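You operate a simulated robot arm through the tools that you are given. There is no shell and no other tool.

You are at the controls of a simulated robot arm. One attempt, no reset.

## Task
Top up the jar that matches the paper bag to its red band, through the funnel.
Fine: put the bag back, the funnel in its stand and the lid on that jar. Set down upright: paper bag.

Only the result counts: the job must be done as asked and must still hold three seconds after the hand-in. Knocking over, shifting, dropping, spilling or breaking anything else fails it. Lids that push on must go on centred and level and be pressed home; caps that screw on are set level and turned clockwise until they are tight.

## Robot
A 6-joint arm with a two-finger parallel gripper, fixed in place. Base frame: the origin is on the floor under the middle of its stand, x ahead of it, y to its left, z up. Lengths are in mm, angles in degrees, forces in N, time in s.
With the tool pointing down near the work surface it reaches from about 280 to 640 mm from the base axis. Its first joint turns from -115.0 to 115.0 degrees. Payload 3.43 kg.
The TCP is the grasp point between the finger pads, 34 mm short of the fingertips. In the tool frame z runs along the fingers and y along their closing line. The gripper opens to 128 mm. The fingers are 24 mm wide and 12 mm thick; the gripper's body (48 by 130 mm) begins 96 mm behind the TCP.
Orientation is that of the tool frame in the base frame, as a unit quaternion [w, x, y, z]. With the fingers straight down and closing along the base's y, the tool's x points along the base's -x, its y along +y and its z along -z.

## Interface
- The arm moves only by the tool arm_command. Its argument "commands" is a list that holds one entry, the list of rows, each a list of 7 numbers: the turn, a rotation vector about the tool's x, y, z in degrees, then the shift along the tool's x, y, z in mm, then the finger opening in mm, from 0 to 128. In form: [[[rx, ry, rz, tx, ty, tz, gripper], ...]]. A call has 1 to 20 rows; each row is the pose to reach, as a shift and turn from the pose commanded when the call began, along the tool's axes at that moment. A row lasts 0.2 s, in which the tool goes at most 50 mm and 8.6 degrees; a call with a longer step from one row to the next is refused whole, and so is a gripper value outside its range. Where a pose cannot be reached the arm comes as near as it can. A force on the tool above 40 N (or 10 N above the force at the start of the call, whichever is more), or a blocked arm, ends the call early, and 0.2 s more pass. Each finger travels about 153 mm/s and halts on what it meets, pressing with about 23 N; the grip force reading is that of the motor and also rises with nothing between the fingers. The clock runs only during rows and for 0.2 s after the last one: add rows that repeat a pose to give the fingers time. It gives the time, the measured TCP pose, the force on the tool (base axes), the opening and the grip force at its end, in the units of the frame above (readings bear some noise), with the torque about the TCP (base axes, N m) and any sound that the robot's microphone picked up.
- Cameras (640 x 400 px; columns grow to the right, rows downward): "scene" is fixed at [221.4, 651.4, 1721.9]; the picture's right is [-0.84, -0.54, 0.00], its down [-0.40, 0.63, -0.67] and it looks along [0.36, -0.56, -0.74] (base axes); focal length 348 px, centre (320, 200). "wrist" rides on the gripper at [76, -11, -160] in the tool frame; the picture's right is [0.15, 0.99, 0.00], its down [-0.88, 0.13, -0.46] and it looks along [-0.45, 0.07, 0.89] (tool axes); focal length 234 px, centre (320, 200).
- get_image(camera): a new picture of that camera. No time passes.
- move_column(by): slides the trunk up (or, below 0, down) by that many mm; the arm rides with it, the base frame stays. It gives what a move gives, with no picture.
- point_at(camera, pixels): for up to 12 pixels [column, row] of the newest picture of that camera ("zoom" is the newest enlarged one), the place [x, y, z] in the base frame of the surface seen there, good to about 2 mm. No time passes.
- close_up(camera, box): a new picture of the part [left, top, right, bottom] of that camera's present view, enlarged. No time passes.
- finish_job(): hands the job in; it is judged then, once.

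Open the gripper and draw the arm clear of the work before you hand the job in, unless the task says otherwise.

The tools are called after ">>>" as a command line: name --argument value ..., lists and objects as JSON in quotes. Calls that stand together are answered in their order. arm_command: Moves the arm, as the interface text tells. Its arguments: {"type":"object","properties":{"commands":{"type":"array","items":{"type":"array","items":{"type":"array","items":{"type":"number"}}}}},"required":["commands"]} The other tools are called the same way: move_column (by) moves the trunk up or down; get_image (camera) takes a picture; point_at (camera, pixels) gives the place of the surface under pixels of a picture; close_up (camera, box) takes an enlarged picture of a part of a camera's view; finish_job () hands the job in.

At the start:

```text
clock: 0.0
position: [406.9, 43.1, 1234.0]
ee_rot: [0.0, 0.001, 1.0, 0.0]
wrist_force: [-0.4, -0.2, -0.5]
ft_torque: [-0.01, 0.01, 0.03]
finger_gap: 128.1
gripper_force: 0.0
trunk travel left (down, up): [-925.0, 65.0]
```

scene: 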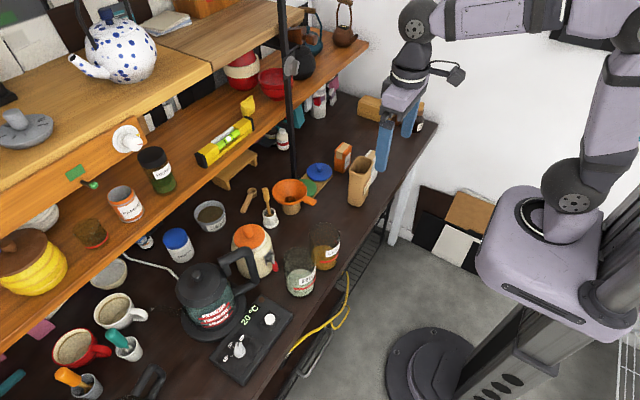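
wrist: 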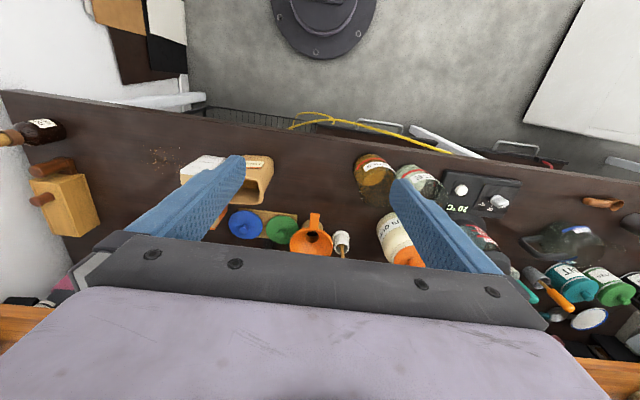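

I start by taking enlarged views of the bag, funnel and jars area around (300,220) in the scene picture.

>>> close_up --camera "scene" --box '[220, 120, 420, 310]'

>>> close_up --camera "wrist" --box '[160, 130, 480, 290]'

```text
2.11 times, centred on (320, 215) of scene
```

zoom: 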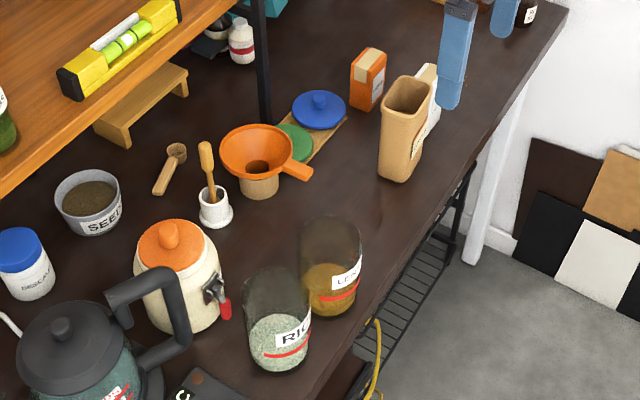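

```text
2.00 times, centred on (320, 210) of wrist
```

zoom: 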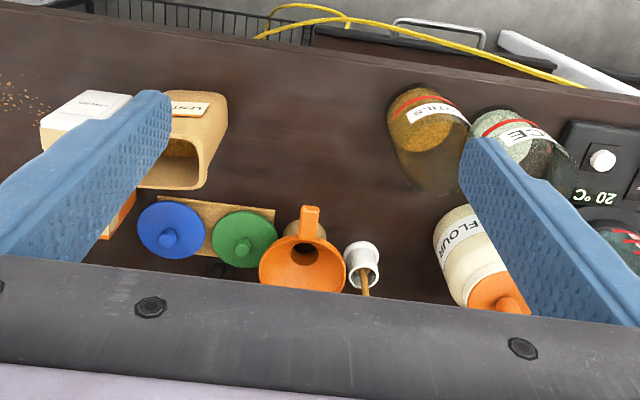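

The bag at (360,180) seems labelled "LENT…" and the brown jar at (325,245) "LE…TILS". I enlarge labels, lids and the bag to check.

>>> close_up --camera "wrist" --box '[170, 145, 290, 220]'

>>> close_up --camera "wrist" --box '[340, 145, 460, 220]'

>>> close_up --camera "scene" --box '[330, 130, 400, 215]'

>>> close_up --camera "scene" --box '[270, 215, 360, 305]'

>>> close_up --camera "scene" --box '[250, 150, 350, 225]'

```text
5.33 times, centred on (230, 182) of wrist
```

zoom: 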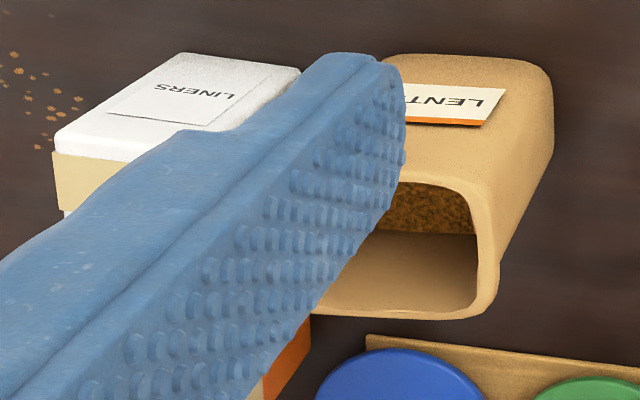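

```text
5.33 times, centred on (400, 182) of wrist
```

zoom: 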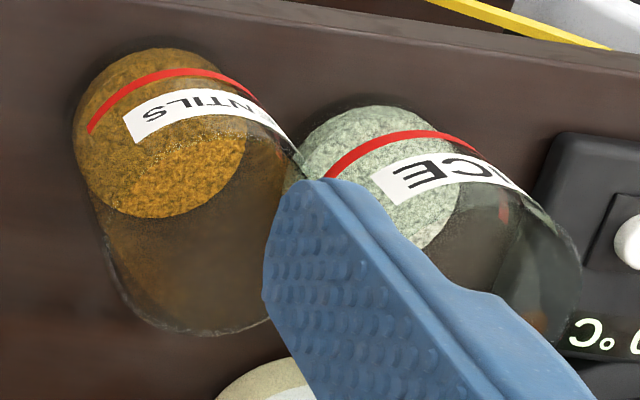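

```text
4.71 times, centred on (365, 172) of scene
```

zoom: 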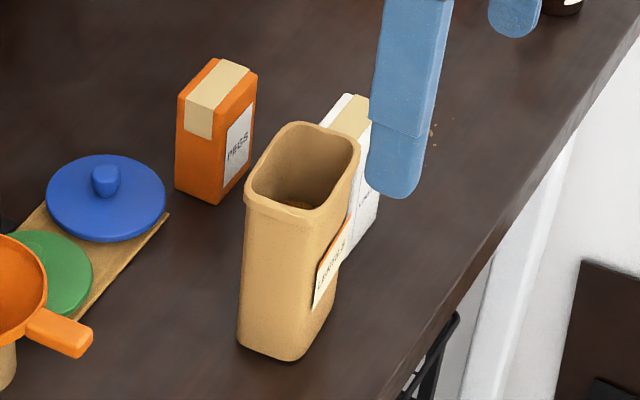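

```text
4.44 times, centred on (315, 260) of scene
```

zoom: 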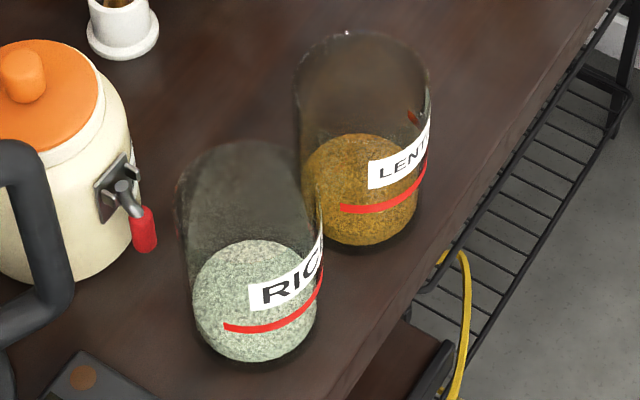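

```text
5.33 times, centred on (300, 188) of scene
```

zoom: 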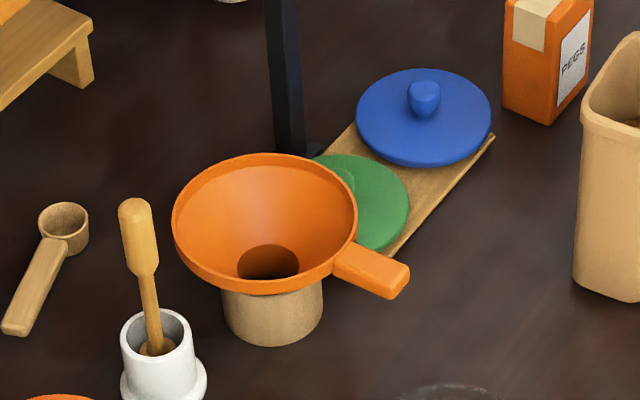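

The bag reads LENT(ILS), matching the LENTILS jar. I measure points on the bag, funnel, lids and jars from the scene picture.

>>> get_image --camera "scene"

>>> point_at --camera "scene" --pixels '[[349, 180], [362, 208], [376, 162], [372, 180], [357, 158], [291, 183], [318, 203], [318, 170], [318, 164], [312, 187], [325, 225], [325, 262]]'

>>> close_up --camera "scene" --box '[290, 210, 350, 275]'

```text
taken
```

scene: 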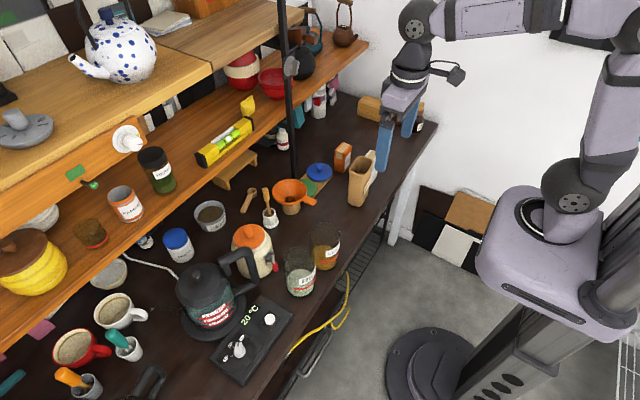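

```text
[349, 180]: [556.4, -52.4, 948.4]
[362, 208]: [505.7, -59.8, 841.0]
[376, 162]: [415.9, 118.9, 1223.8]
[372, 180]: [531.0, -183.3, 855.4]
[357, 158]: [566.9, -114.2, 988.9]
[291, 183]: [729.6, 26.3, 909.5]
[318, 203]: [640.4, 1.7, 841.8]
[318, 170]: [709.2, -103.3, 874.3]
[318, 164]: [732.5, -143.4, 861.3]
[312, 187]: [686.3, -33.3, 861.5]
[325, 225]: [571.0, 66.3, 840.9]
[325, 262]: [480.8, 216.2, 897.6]
```

```text
6.15 times, centred on (320, 242) of scene
```

zoom: 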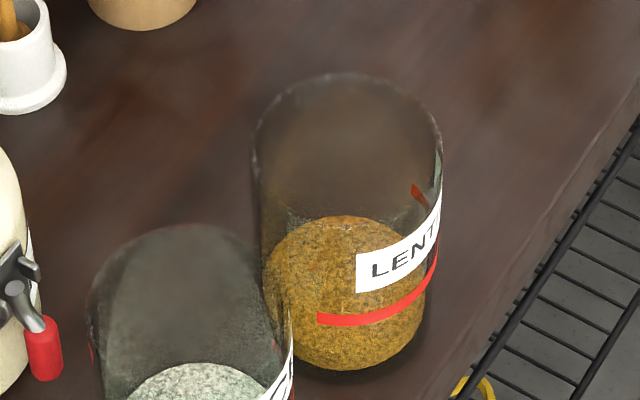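

Table height is about z=841. I zoom on the bag and measure its rim, walls and base.

>>> close_up --camera "scene" --box '[330, 130, 400, 215]'

>>> point_at --camera "zoom" --pixels '[[250, 195], [310, 213], [355, 148], [290, 125], [265, 270], [240, 345], [285, 358], [330, 310], [300, 200], [340, 240], [365, 165], [245, 340]]'

>>> point_at --camera "zoom" --pixels '[[330, 110], [345, 98], [365, 110], [370, 200], [350, 250], [215, 75], [240, 70], [200, 120], [240, 120], [210, 195], [180, 180], [310, 190]]'

```text
4.71 times, centred on (365, 172) of scene
```

zoom: 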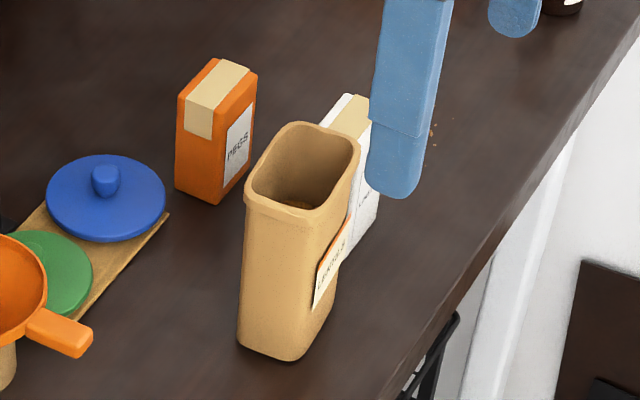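

```text
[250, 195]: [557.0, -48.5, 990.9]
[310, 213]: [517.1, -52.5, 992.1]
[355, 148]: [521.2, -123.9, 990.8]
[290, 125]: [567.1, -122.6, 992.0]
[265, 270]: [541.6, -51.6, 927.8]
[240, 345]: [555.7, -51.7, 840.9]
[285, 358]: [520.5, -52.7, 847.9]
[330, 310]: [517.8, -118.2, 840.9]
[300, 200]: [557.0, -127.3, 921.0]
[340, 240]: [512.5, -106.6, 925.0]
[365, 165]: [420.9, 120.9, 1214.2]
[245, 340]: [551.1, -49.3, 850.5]
```

```text
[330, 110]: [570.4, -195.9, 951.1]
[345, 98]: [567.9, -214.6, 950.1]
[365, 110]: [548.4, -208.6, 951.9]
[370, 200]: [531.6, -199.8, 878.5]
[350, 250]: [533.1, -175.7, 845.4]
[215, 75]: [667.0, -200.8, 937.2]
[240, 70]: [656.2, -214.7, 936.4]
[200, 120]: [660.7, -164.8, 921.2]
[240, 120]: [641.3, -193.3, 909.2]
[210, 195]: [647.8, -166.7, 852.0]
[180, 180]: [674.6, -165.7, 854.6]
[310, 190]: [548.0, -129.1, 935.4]
```

The bag measures roughly 55 x 78 mm with rim at z≈992. Now I zoom on the two jars and measure their rims, bands and contents.

>>> close_up --camera "scene" --box '[270, 210, 360, 305]'

>>> point_at --camera "zoom" --pixels '[[348, 55], [302, 95], [427, 85], [365, 165], [400, 170], [375, 208], [420, 185], [345, 210], [372, 262], [335, 155], [427, 140], [415, 235]]'

>>> point_at --camera "zoom" --pixels '[[240, 161], [182, 200], [318, 190], [250, 300], [280, 280], [270, 325], [230, 270], [235, 380], [310, 60], [425, 60], [340, 40], [400, 50]]'

```text
4.21 times, centred on (315, 258) of scene
```

zoom: 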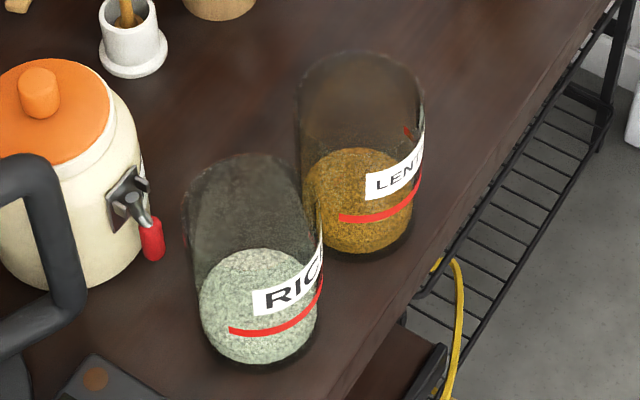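

```text
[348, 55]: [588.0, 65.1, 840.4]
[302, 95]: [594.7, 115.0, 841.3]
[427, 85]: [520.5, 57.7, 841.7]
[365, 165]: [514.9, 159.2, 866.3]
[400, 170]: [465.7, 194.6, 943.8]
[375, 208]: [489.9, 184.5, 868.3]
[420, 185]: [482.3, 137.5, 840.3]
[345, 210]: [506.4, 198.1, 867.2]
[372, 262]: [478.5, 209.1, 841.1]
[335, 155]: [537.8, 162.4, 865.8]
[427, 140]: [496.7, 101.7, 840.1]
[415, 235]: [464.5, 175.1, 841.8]
```

```text
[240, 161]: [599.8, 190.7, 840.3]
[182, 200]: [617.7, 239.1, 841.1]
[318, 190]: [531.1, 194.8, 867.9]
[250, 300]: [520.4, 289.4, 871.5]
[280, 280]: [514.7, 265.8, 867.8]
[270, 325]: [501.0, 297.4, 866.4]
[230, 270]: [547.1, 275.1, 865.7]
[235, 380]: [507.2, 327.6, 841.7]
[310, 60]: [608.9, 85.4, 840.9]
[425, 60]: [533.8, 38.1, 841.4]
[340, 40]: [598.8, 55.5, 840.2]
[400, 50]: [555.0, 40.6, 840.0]
```

The contents of both jars sit near z≈866. I zoom further to hit the label and the red band exactly.

>>> close_up --camera "scene" --box '[305, 215, 345, 275]'

```text
6.67 times, centred on (325, 245) of scene
```

zoom: 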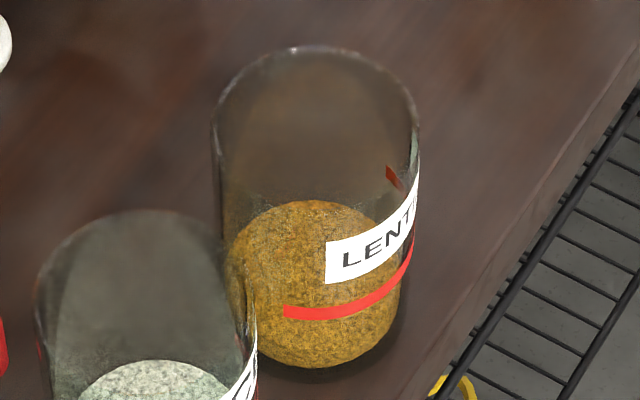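

>>> point_at --camera "zoom" --pixels '[[300, 312], [340, 312], [380, 292], [405, 262], [391, 178], [360, 265], [385, 248], [335, 262], [408, 215], [310, 205], [290, 350], [260, 330]]'

>>> point_at --camera "zoom" --pixels '[[295, 48], [214, 120], [418, 120], [240, 75], [390, 75], [330, 48], [335, 285], [328, 245], [412, 185], [396, 210], [250, 290], [315, 367]]'

```text
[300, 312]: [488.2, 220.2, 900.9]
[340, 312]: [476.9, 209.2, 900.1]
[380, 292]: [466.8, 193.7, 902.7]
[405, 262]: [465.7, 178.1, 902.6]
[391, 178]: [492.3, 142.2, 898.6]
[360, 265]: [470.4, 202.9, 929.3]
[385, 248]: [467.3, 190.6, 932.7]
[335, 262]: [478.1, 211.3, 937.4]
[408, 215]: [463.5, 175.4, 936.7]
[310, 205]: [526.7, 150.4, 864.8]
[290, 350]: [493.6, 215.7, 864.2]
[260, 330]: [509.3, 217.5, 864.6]
```

```text
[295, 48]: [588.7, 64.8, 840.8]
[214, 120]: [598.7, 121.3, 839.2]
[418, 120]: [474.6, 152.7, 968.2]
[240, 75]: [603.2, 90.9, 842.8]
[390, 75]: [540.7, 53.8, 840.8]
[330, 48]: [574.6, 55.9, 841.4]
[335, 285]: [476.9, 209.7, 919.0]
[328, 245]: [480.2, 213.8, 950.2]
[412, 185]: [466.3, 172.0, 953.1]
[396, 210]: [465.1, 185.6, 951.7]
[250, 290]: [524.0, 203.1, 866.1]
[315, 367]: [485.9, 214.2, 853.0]
```

The band is at z≈901 and the contents at ≈865; the jar axis is near (508,180). Next I zoom on the funnel and lids and measure them.

>>> close_up --camera "scene" --box '[260, 155, 345, 220]'

>>> close_up --camera "scene" --box '[295, 155, 340, 200]'

```text
6.15 times, centred on (302, 188) of scene
```

zoom: 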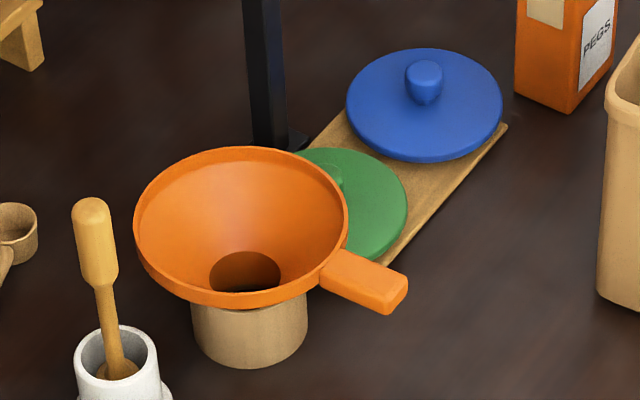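

```text
8.89 times, centred on (318, 178) of scene
```

zoom: 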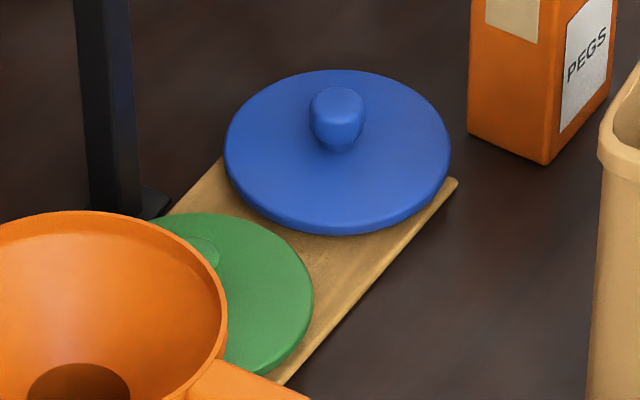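

>>> point_at --camera "zoom" --pixels '[[232, 150], [447, 150], [340, 225], [320, 72], [338, 98], [338, 130], [310, 120], [364, 120], [308, 290], [255, 365], [205, 248], [300, 250]]'

>>> point_at --camera "zoom" --pixels '[[200, 220], [300, 370], [450, 190], [280, 215], [400, 200], [260, 95], [415, 95], [185, 200], [100, 195], [150, 205], [218, 300], [240, 385]]'

>>> close_up --camera "scene" --box '[260, 165, 330, 220]'

```text
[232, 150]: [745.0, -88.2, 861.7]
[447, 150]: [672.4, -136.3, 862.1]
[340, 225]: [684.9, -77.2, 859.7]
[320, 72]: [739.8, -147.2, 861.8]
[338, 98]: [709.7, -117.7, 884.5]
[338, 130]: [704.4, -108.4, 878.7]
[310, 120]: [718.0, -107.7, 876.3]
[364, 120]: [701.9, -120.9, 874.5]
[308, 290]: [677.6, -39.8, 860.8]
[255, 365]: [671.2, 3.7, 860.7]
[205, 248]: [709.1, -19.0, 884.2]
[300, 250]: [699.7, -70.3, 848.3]
```

```text
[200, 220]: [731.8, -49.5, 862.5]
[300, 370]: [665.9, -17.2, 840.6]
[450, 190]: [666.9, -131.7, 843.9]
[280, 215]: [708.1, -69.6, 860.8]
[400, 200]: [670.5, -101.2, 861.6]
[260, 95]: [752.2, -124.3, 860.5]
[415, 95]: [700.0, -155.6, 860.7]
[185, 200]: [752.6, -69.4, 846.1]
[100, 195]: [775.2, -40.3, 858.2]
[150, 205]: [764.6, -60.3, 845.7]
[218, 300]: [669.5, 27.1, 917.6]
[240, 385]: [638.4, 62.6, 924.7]
```

```text
7.27 times, centred on (295, 192) of scene
```

zoom: 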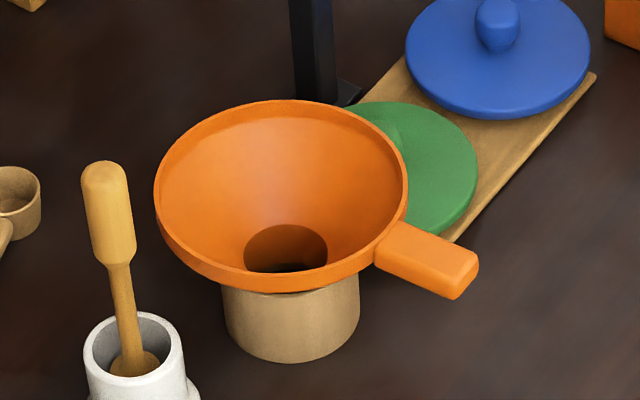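

The blue lid is centred near (711,-115) with R≈44, green near (710,-13) with R≈42. Now funnel points on the latest zoom.

>>> point_at --camera "zoom" --pixels '[[155, 190], [407, 190], [280, 102], [270, 282], [190, 130], [375, 130], [200, 262], [340, 275], [430, 255], [470, 265], [455, 290], [395, 230]]'

>>> point_at --camera "zoom" --pixels '[[385, 260], [290, 230], [250, 260], [320, 260], [290, 340], [230, 310], [355, 300], [295, 362], [290, 265], [225, 340], [358, 335], [475, 282]]'

```text
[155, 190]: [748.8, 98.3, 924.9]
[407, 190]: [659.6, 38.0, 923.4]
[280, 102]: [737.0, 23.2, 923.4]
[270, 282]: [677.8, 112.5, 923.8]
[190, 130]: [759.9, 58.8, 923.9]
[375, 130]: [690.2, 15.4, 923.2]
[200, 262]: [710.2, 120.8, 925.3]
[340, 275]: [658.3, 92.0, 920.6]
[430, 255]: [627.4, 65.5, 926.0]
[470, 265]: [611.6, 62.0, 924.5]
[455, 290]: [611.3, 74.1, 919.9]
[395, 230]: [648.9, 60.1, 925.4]
```

```text
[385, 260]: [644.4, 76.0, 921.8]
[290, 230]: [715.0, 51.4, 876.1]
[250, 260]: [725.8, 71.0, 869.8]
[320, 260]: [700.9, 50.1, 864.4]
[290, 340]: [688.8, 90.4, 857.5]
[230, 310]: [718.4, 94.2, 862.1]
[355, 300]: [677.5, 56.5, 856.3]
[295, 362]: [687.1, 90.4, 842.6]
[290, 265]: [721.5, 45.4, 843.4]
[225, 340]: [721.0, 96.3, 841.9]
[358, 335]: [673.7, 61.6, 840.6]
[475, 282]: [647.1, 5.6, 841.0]
```

The funnel rim is at z≈924, centred near (706,68), R≈53, with the handle towards -x (x 611–650, y≈68). I now check the shelf, post and surrounding obstacle positions.

>>> point_at --camera "scene" --pixels '[[100, 184], [200, 130], [260, 105], [340, 62], [367, 42], [292, 140], [286, 30], [212, 62], [245, 130], [235, 165], [268, 195], [265, 225]]'

>>> point_at --camera "scene" --pixels '[[250, 232], [255, 275], [272, 268], [247, 262], [435, 125], [400, 185], [345, 275], [275, 300], [210, 310], [370, 100], [342, 150], [290, 173]]'

```text
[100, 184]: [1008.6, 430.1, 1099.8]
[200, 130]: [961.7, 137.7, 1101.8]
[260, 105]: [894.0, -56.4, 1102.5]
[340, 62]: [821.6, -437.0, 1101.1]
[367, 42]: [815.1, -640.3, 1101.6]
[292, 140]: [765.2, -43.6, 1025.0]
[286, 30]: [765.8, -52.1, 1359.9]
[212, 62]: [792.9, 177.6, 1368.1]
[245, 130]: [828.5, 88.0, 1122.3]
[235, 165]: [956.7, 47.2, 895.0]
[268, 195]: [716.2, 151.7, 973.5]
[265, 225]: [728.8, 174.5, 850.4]
```

```text
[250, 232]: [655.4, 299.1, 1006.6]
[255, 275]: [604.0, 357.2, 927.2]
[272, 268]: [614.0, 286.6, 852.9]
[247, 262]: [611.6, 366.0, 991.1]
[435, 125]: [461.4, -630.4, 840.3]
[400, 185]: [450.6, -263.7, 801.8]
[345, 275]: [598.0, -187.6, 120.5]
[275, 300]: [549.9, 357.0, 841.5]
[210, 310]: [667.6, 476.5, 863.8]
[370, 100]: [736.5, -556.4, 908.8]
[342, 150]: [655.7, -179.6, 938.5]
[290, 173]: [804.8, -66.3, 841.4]
```

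The shelf is at x≥790 and the post at (765,-48). I close the fingers and shift the arm to +y for a clearer wrist view of the jars and lids.

>>> arm_command --commands '[[[0, 0, 0, 0, 20, 0, 100], [0, 0, 0, 0, 40, 0, 60], [0, 0, 0, 0, 60, 0, 20], [0, 0, 0, 0, 60, 0, 0], [0, 0, 0, 0, 60, 0, 0]]]'

>>> get_image --camera "wrist"

```text
clock: 1.2
position: [407.1, 102.3, 1234.6]
ee_rot: [-0.001, 0.0, 1.0, 0.0]
wrist_force: [0.8, -0.5, -0.2]
ft_torque: [-0.06, 0.01, -0.02]
finger_gap: 0.0
gripper_force: 23.6
trunk travel left (down, up): [-925.0, 65.0]
```

```text
taken
```

wrist: 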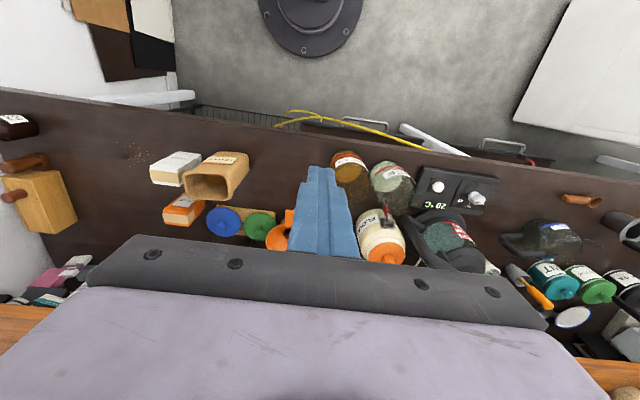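

With fingers closed the jars at (350,170),(392,185) and lids at (222,222),(258,228) are clear. I zoom in on both.

>>> close_up --camera "wrist" --box '[320, 140, 430, 215]'

>>> close_up --camera "wrist" --box '[145, 140, 300, 255]'

```text
5.33 times, centred on (375, 178) of wrist
```

zoom: 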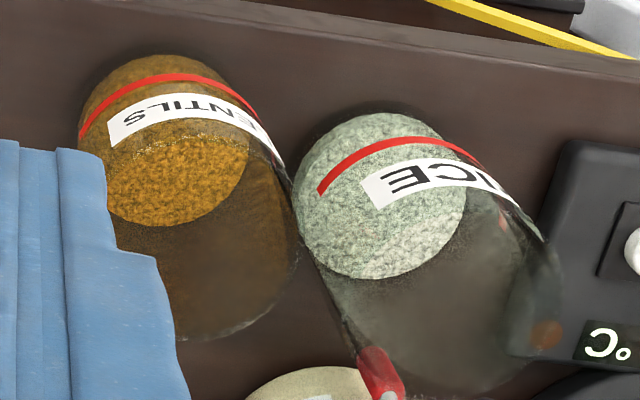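

```text
3.48 times, centred on (222, 198) of wrist
```

zoom: 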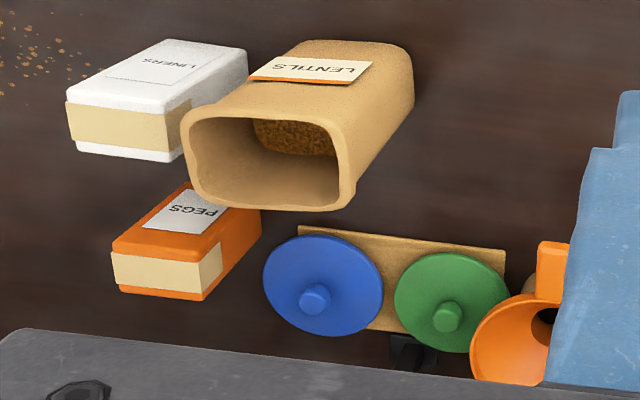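

The bag clearly reads LENTILS with contents visible at zoom (295,135). I measure the bag's contents level, rims of bag and the lids from this wrist view.

>>> point_at --camera "zoom" --pixels '[[275, 135], [315, 140], [265, 125], [330, 150], [300, 128], [192, 130], [330, 115], [352, 195], [200, 185], [315, 70], [260, 85], [360, 75]]'

>>> point_at --camera "zoom" --pixels '[[264, 285], [382, 290], [323, 236], [325, 335], [396, 300], [508, 300], [452, 254], [452, 351], [313, 295], [447, 315], [300, 230], [503, 250]]'

>>> close_up --camera "wrist" --box '[320, 140, 430, 215]'

>>> point_at --camera "zoom" --pixels '[[110, 140], [165, 60], [245, 170], [240, 110], [165, 222], [298, 200], [380, 118], [465, 210], [380, 275], [240, 330], [480, 385], [560, 290]]'

```text
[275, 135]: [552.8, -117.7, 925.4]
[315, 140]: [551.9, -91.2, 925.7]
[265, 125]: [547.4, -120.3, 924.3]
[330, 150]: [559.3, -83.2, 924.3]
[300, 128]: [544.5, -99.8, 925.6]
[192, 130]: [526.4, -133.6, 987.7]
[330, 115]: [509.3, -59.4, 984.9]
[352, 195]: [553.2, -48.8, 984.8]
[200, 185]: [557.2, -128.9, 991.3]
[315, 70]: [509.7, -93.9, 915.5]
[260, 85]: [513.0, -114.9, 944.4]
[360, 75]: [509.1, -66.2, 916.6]
```

```text
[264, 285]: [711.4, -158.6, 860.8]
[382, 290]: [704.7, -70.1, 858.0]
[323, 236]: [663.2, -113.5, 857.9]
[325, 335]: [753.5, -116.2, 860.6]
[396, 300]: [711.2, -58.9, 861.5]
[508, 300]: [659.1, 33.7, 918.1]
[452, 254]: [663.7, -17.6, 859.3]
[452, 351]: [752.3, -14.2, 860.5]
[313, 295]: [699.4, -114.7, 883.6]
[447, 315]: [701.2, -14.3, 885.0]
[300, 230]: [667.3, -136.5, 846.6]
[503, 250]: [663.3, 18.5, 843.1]
```

```text
5.33 times, centred on (375, 178) of wrist
```

zoom: 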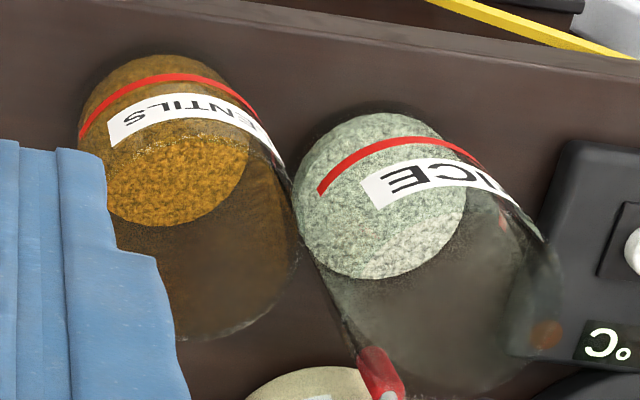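

```text
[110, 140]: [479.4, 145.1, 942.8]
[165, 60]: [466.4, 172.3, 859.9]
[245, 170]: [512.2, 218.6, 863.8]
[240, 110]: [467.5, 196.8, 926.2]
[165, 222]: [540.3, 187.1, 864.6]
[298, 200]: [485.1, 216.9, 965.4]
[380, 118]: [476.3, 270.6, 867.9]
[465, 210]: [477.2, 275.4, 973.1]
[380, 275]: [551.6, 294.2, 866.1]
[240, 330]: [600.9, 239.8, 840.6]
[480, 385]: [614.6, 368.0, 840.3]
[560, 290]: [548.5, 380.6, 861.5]
```

The bag's lentils surface is at z≈925 and both lids look nearly equal in size, so I need closer views. I lower the trunk 150 mm (fingertips stay near z≈1050, above everything nearby) and look.

>>> move_column --by -150

>>> get_image --camera "wrist"

>>> get_image --camera "scene"

```text
clock: 3.0
position: [407.6, 101.3, 1082.5]
ee_rot: [0.0, 0.0, 1.0, 0.0]
wrist_force: [0.7, 0.1, 0.2]
ft_torque: [0.03, -0.01, -0.01]
finger_gap: 0.0
gripper_force: 23.0
trunk travel left (down, up): [-775.0, 215.0]
```

```text
taken
```

wrist: 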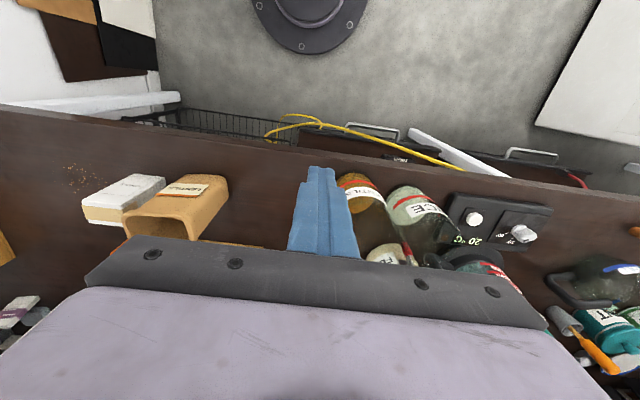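

```text
taken
```

scene: 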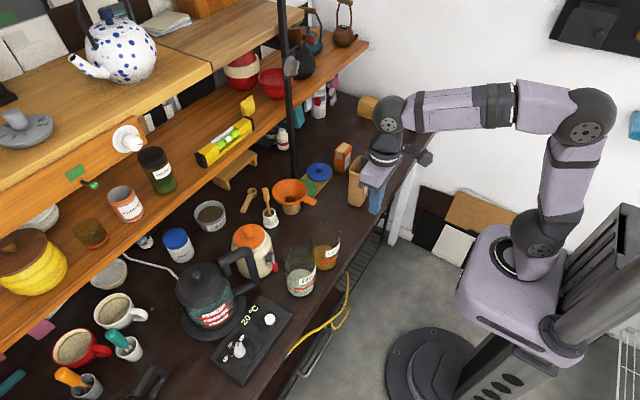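

I move the arm forward and to the right (TCP to about (560,-20,1082)) to look down at the lids with the wrist camera.

>>> arm_command --commands '[[[0, 0, 0, -30, -24, 0, 0], [0, 0, 0, -60, -48, 0, 0], [0, 0, 0, -90, -72, 0, 0], [0, 0, 0, -120, -96, 0, 0], [0, 0, 0, -152, -121, 0, 0], [0, 0, 0, -152, -121, 0, 0]]]'

>>> get_image --camera "wrist"

```text
clock: 4.3
position: [559.4, -20.2, 1085.6]
ee_rot: [0.0, 0.0, 1.0, 0.001]
wrist_force: [1.3, 0.3, -0.3]
ft_torque: [-0.01, 0.02, 0.03]
finger_gap: 0.2
gripper_force: 23.0
trunk travel left (down, up): [-775.0, 215.0]
```

```text
taken
```

wrist: 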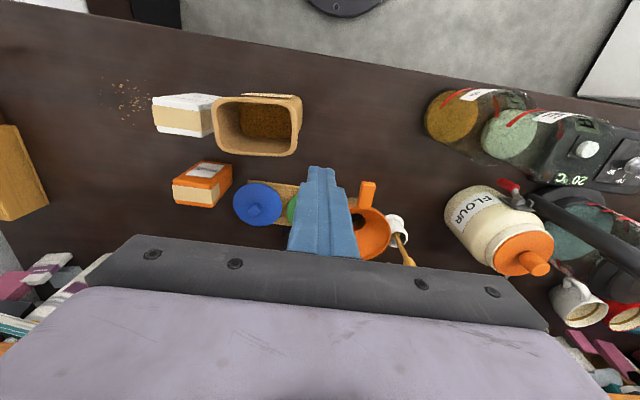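

I zoom on the bag, the lids and the funnel in this view.

>>> close_up --camera "wrist" --box '[200, 80, 320, 170]'

>>> point_at --camera "zoom" --pixels '[[72, 120], [80, 290], [480, 290], [518, 115], [100, 80], [490, 80], [76, 200], [500, 200], [290, 318], [290, 80], [200, 180], [400, 180]]'

>>> close_up --camera "wrist" --box '[225, 165, 325, 240]'

>>> close_up --camera "wrist" --box '[320, 170, 420, 265]'

>>> close_up --camera "wrist" --box '[415, 75, 555, 175]'

```text
4.44 times, centred on (260, 125) of wrist
```

zoom: 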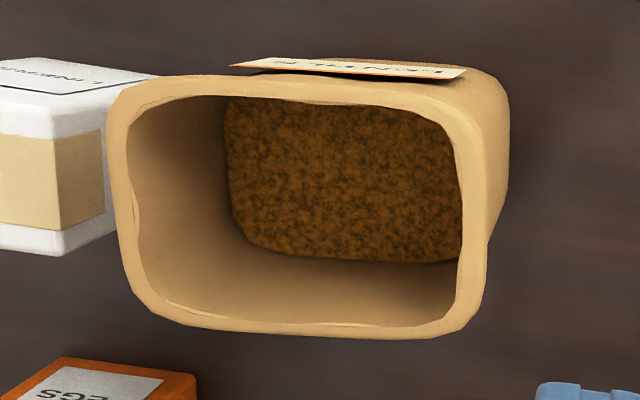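

```text
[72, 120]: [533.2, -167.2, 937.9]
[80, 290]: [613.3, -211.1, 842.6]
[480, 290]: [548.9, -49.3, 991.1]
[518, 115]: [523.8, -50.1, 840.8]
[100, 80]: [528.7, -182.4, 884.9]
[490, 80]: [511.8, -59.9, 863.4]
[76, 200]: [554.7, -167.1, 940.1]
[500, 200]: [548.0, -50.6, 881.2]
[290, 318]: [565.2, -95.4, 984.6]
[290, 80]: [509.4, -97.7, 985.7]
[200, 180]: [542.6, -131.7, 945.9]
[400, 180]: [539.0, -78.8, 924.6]
```

```text
5.33 times, centred on (275, 202) of wrist
```

zoom: 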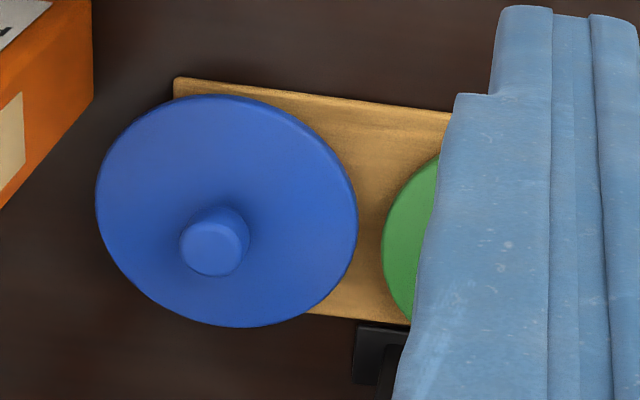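

```text
4.21 times, centred on (370, 218) of wrist
```

zoom: 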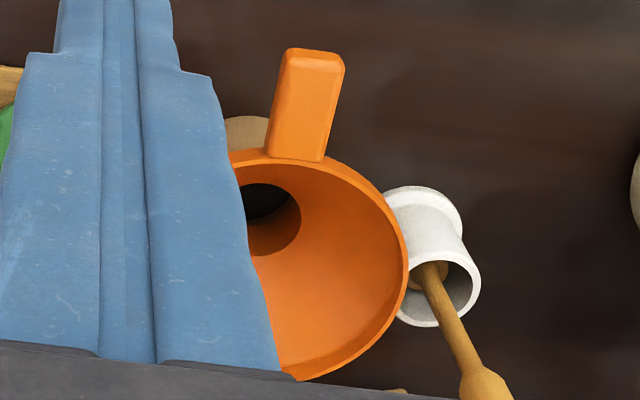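

```text
4.00 times, centred on (485, 125) of wrist
```

zoom: 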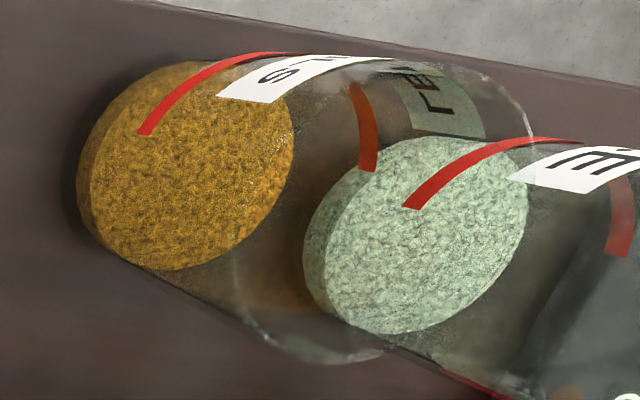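

The bag body spans about x 512–564, y −129…−52. I measure the blue lid's edge precisely here, then shift the arm to see the green lid unobstructed.

>>> close_up --camera "wrist" --box '[225, 165, 325, 240]'

>>> point_at --camera "zoom" --pixels '[[99, 190], [353, 220], [225, 98], [245, 323], [120, 255], [160, 120], [320, 150], [325, 290], [215, 250], [185, 230], [240, 225], [225, 210]]'

>>> arm_command --commands '[[[0, 0, 0, 0, 30, 0, 0], [0, 0, 0, 0, 60, 0, 0], [0, 0, 0, 0, 90, 0, 0], [0, 0, 0, 0, 90, 0, 0]]]'

>>> get_image --camera "wrist"

```text
5.33 times, centred on (275, 202) of wrist
```

zoom: 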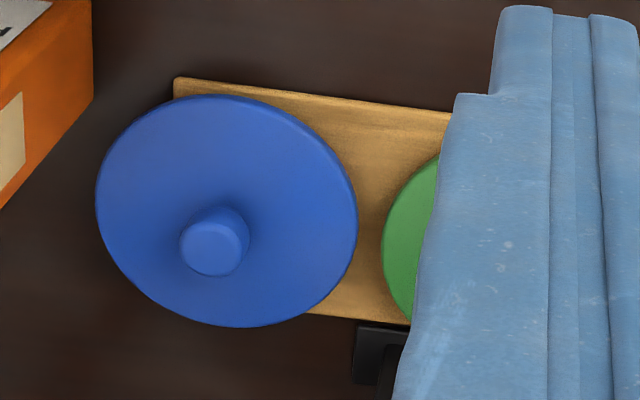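

```text
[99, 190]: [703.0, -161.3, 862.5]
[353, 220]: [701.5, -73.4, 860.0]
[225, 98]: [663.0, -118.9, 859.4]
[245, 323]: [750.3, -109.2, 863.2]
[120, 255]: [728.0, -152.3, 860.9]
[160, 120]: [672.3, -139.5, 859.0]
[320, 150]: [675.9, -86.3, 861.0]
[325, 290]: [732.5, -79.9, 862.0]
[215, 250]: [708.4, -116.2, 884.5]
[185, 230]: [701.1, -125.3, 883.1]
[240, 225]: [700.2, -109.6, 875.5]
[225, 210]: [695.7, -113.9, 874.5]
```

```text
clock: 5.3
position: [559.4, 71.5, 1085.8]
ee_rot: [0.0, 0.0, 1.0, -0.001]
wrist_force: [-0.2, 0.2, 0.2]
ft_torque: [0.0, -0.01, -0.02]
finger_gap: 0.4
gripper_force: 22.3
trunk travel left (down, up): [-775.0, 215.0]
```

```text
taken
```

wrist: 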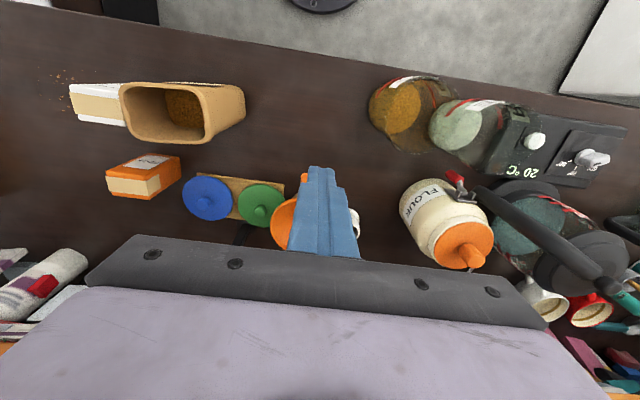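

Blue lid R≈44 with centre ≈(707,-117). Now I zoom on the green lid and both jars from here.

>>> close_up --camera "wrist" --box '[175, 165, 305, 245]'

>>> point_at --camera "zoom" --pixels '[[312, 190], [525, 200], [420, 97], [430, 305], [335, 255], [350, 125], [495, 125], [480, 285], [425, 225], [400, 215], [450, 205], [290, 180]]'

>>> close_up --camera "wrist" --box '[360, 70, 480, 160]'

>>> close_up --camera "wrist" --box '[420, 80, 540, 170]'

```text
4.92 times, centred on (240, 205) of wrist
```

zoom: 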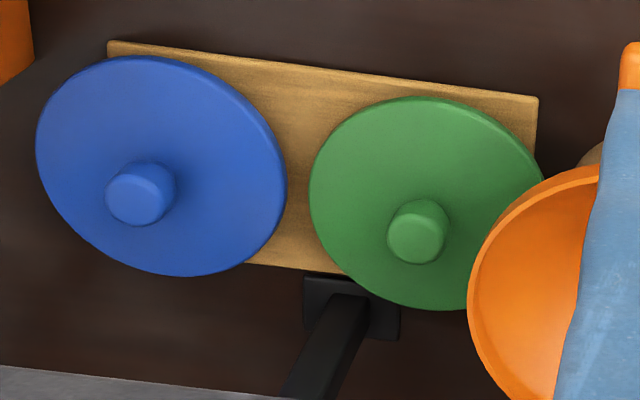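

```text
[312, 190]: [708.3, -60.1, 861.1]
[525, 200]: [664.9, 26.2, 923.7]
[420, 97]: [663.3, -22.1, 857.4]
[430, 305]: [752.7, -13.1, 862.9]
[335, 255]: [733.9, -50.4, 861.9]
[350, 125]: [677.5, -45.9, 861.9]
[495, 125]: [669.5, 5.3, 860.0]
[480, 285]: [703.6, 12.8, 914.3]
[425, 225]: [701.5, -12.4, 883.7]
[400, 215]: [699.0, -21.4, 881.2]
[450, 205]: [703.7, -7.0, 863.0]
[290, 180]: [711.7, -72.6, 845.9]
```

```text
4.44 times, centred on (420, 115) of wrist
```

zoom: 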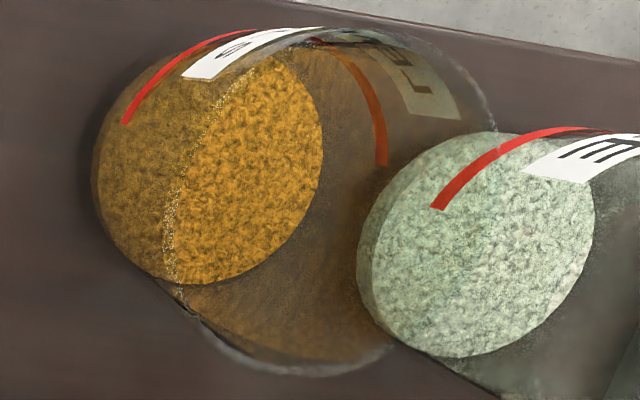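

```text
4.44 times, centred on (480, 125) of wrist
```

zoom: 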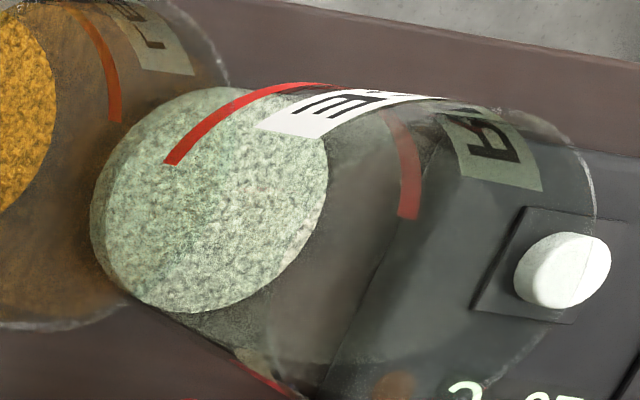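

Sizing so far: blue lid R≈45, green R≈44; rice jar inside R≈40.3, lentils ≈39.2, suggesting green belongs to lentils. I move over the jars (TCP ≈(470,260,1085)) to measure them from nearly above.

>>> arm_command --commands '[[[0, 0, 0, 22, 40, 0, 0], [0, 0, 0, 45, 80, 0, 0], [0, 0, 0, 67, 120, 0, 0], [0, 0, 0, 80, 160, 0, 0], [0, 0, 0, 85, 188, 0, 0], [0, 0, 0, 85, 188, 0, 0]]]'

>>> get_image --camera "wrist"

```text
clock: 6.8
position: [471.9, 260.9, 1083.7]
ee_rot: [-0.001, 0.001, 1.0, 0.0]
wrist_force: [0.2, -0.4, 0.3]
ft_torque: [0.0, 0.02, -0.02]
finger_gap: 0.0
gripper_force: 22.5
trunk travel left (down, up): [-775.0, 215.0]
```

```text
taken
```

wrist: 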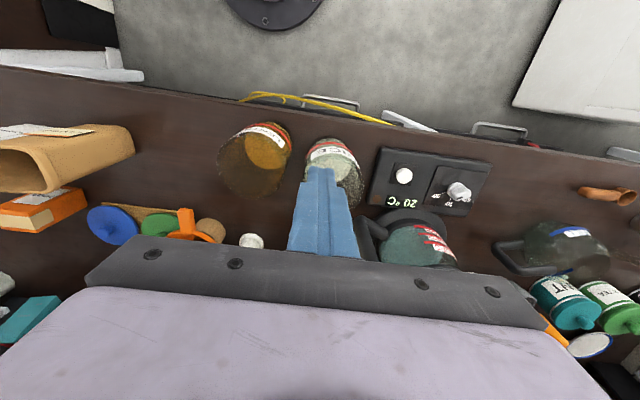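

The lentils jar is now at (255,158). I zoom on it.

>>> close_up --camera "wrist" --box '[205, 110, 305, 205]'

>>> close_up --camera "wrist" --box '[295, 125, 375, 215]'

```text
4.21 times, centred on (255, 158) of wrist
```

zoom: 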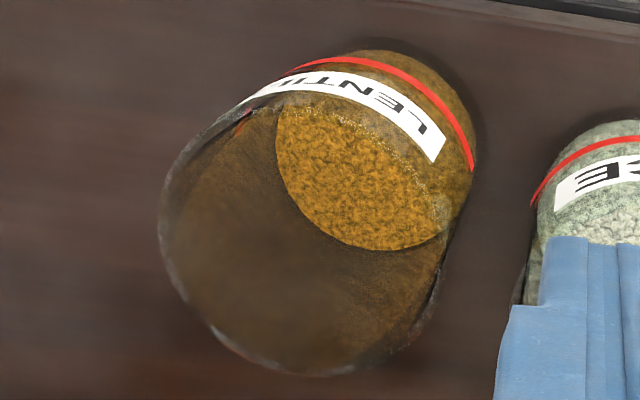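

```text
4.44 times, centred on (335, 170) of wrist
```

zoom: 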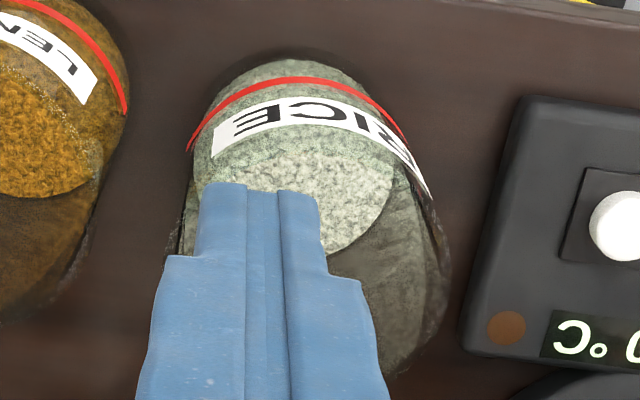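

I sample points along the red band, the label and the glass rim of the lentils jar to fit its circle.

>>> close_up --camera "wrist" --box '[205, 110, 305, 205]'

>>> point_at --camera "zoom" --pixels '[[300, 68], [350, 60], [400, 77], [445, 115], [470, 160], [433, 155], [400, 115], [350, 85], [300, 82], [260, 93], [161, 220], [310, 374]]'

>>> point_at --camera "zoom" --pixels '[[440, 270], [170, 280], [220, 340], [380, 358], [195, 150], [280, 372], [415, 330], [163, 250], [300, 180], [380, 230], [435, 205], [285, 120]]'

>>> close_up --camera "wrist" --box '[295, 125, 375, 215]'

>>> point_at --camera "zoom" --pixels '[[190, 143], [240, 95], [290, 80], [340, 90], [400, 135], [220, 145], [280, 105], [330, 110], [380, 135], [425, 190], [445, 260], [370, 230]]'

```text
4.21 times, centred on (255, 158) of wrist
```

zoom: 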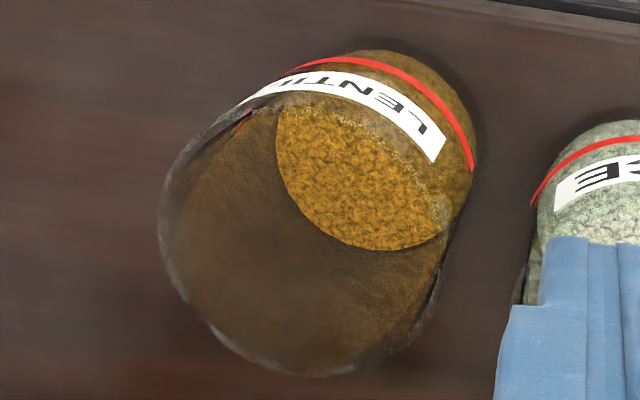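

```text
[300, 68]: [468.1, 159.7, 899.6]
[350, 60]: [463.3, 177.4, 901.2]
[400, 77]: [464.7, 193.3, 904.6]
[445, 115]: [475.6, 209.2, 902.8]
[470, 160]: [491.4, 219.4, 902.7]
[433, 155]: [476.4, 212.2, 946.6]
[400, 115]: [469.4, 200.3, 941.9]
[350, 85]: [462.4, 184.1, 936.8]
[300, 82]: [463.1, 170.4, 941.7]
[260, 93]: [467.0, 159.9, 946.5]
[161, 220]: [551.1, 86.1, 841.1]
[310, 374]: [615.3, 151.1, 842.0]
```

```text
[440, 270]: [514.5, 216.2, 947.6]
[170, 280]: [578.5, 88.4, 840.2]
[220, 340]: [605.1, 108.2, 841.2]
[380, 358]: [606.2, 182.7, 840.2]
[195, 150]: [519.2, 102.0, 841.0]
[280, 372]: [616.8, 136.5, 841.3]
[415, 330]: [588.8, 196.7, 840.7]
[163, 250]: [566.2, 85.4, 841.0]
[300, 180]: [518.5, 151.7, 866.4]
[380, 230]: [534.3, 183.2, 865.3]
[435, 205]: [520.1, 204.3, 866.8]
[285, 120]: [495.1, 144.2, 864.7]
```

```text
4.44 times, centred on (335, 170) of wrist
```

zoom: 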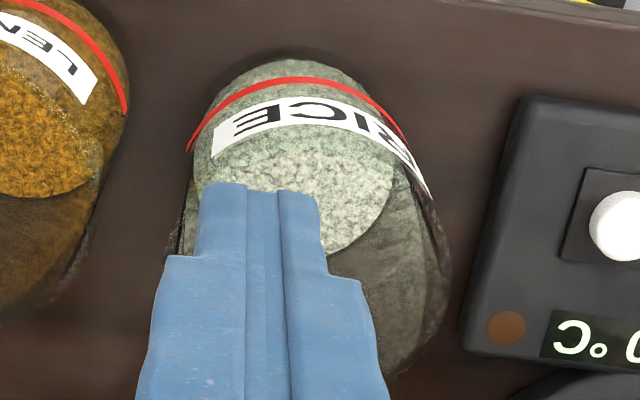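

```text
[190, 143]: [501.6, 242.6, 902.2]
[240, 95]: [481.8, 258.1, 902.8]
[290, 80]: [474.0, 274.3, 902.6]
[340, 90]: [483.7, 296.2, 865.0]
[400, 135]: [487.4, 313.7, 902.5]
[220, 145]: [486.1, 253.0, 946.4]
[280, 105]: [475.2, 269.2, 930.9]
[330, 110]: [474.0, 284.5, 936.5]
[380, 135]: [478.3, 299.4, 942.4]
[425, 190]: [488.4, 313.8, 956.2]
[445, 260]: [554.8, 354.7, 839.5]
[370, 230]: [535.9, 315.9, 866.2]
```

The point fits are within noise of each other, so I compare silhouettes at the same magnification in the scene camera.

>>> close_up --camera "scene" --box '[275, 235, 325, 305]'

>>> close_up --camera "scene" --box '[300, 213, 350, 283]'

```text
5.71 times, centred on (300, 270) of scene
```

zoom: 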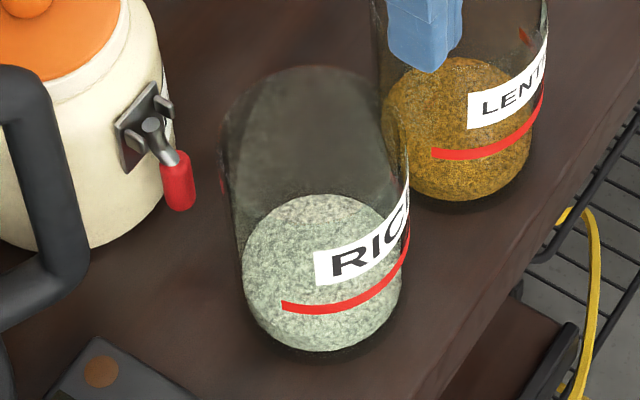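

```text
5.71 times, centred on (325, 248) of scene
```

zoom: 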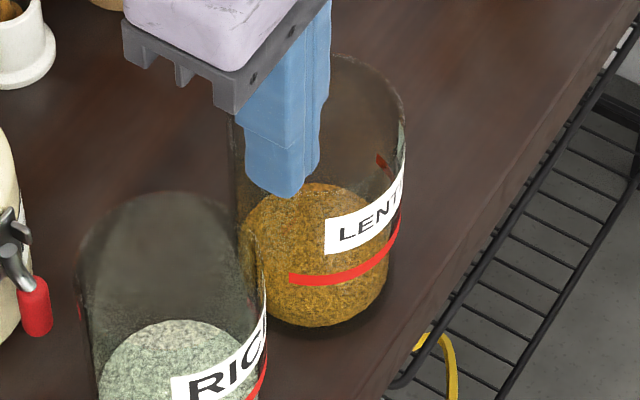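

Rice appears slightly wider than lentils (rim ≈34 px vs ≈30.6 px at 5.7×, depth-corrected ratio ≈1.03). I shift the camera by the jar offset to view the rice jar from the same relative viewpoint.

>>> arm_command --commands '[[[0, 0, 0, -4, 35, 0, 0], [0, 0, 0, -7, 70, 0, 0], [0, 0, 0, -10, 103, 0, 0], [0, 0, 0, -10, 103, 0, 0]]]'

>>> get_image --camera "wrist"

>>> close_up --camera "wrist" --box '[205, 110, 305, 205]'

```text
clock: 7.8
position: [479.5, 361.1, 1085.8]
ee_rot: [0.0, 0.0, 1.0, 0.0]
wrist_force: [0.4, 0.9, -0.5]
ft_torque: [0.04, -0.01, 0.02]
finger_gap: 0.0
gripper_force: 23.0
out of reach, approached as far as the arm can: row 3, 4
trunk travel left (down, up): [-775.0, 215.0]
```

```text
taken
```

wrist: 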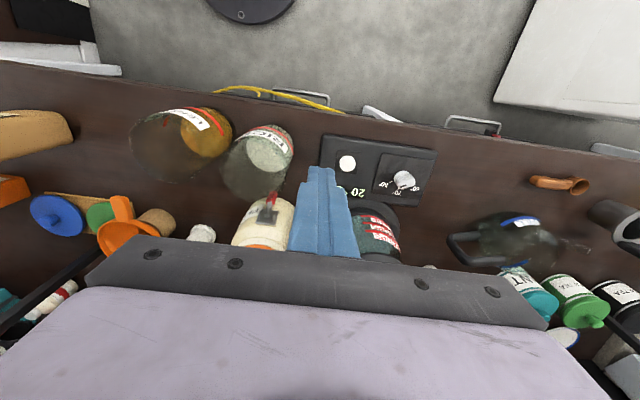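

```text
4.21 times, centred on (255, 158) of wrist
```

zoom: 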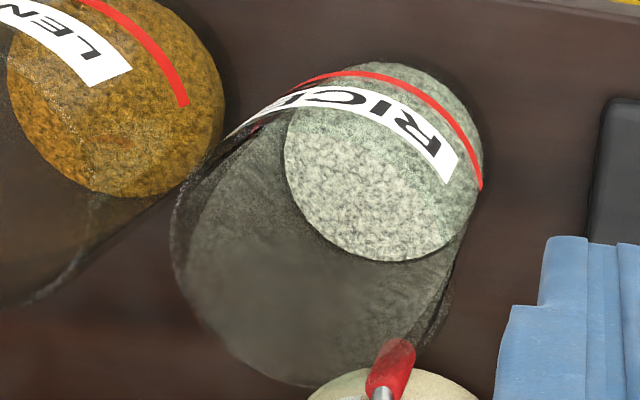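

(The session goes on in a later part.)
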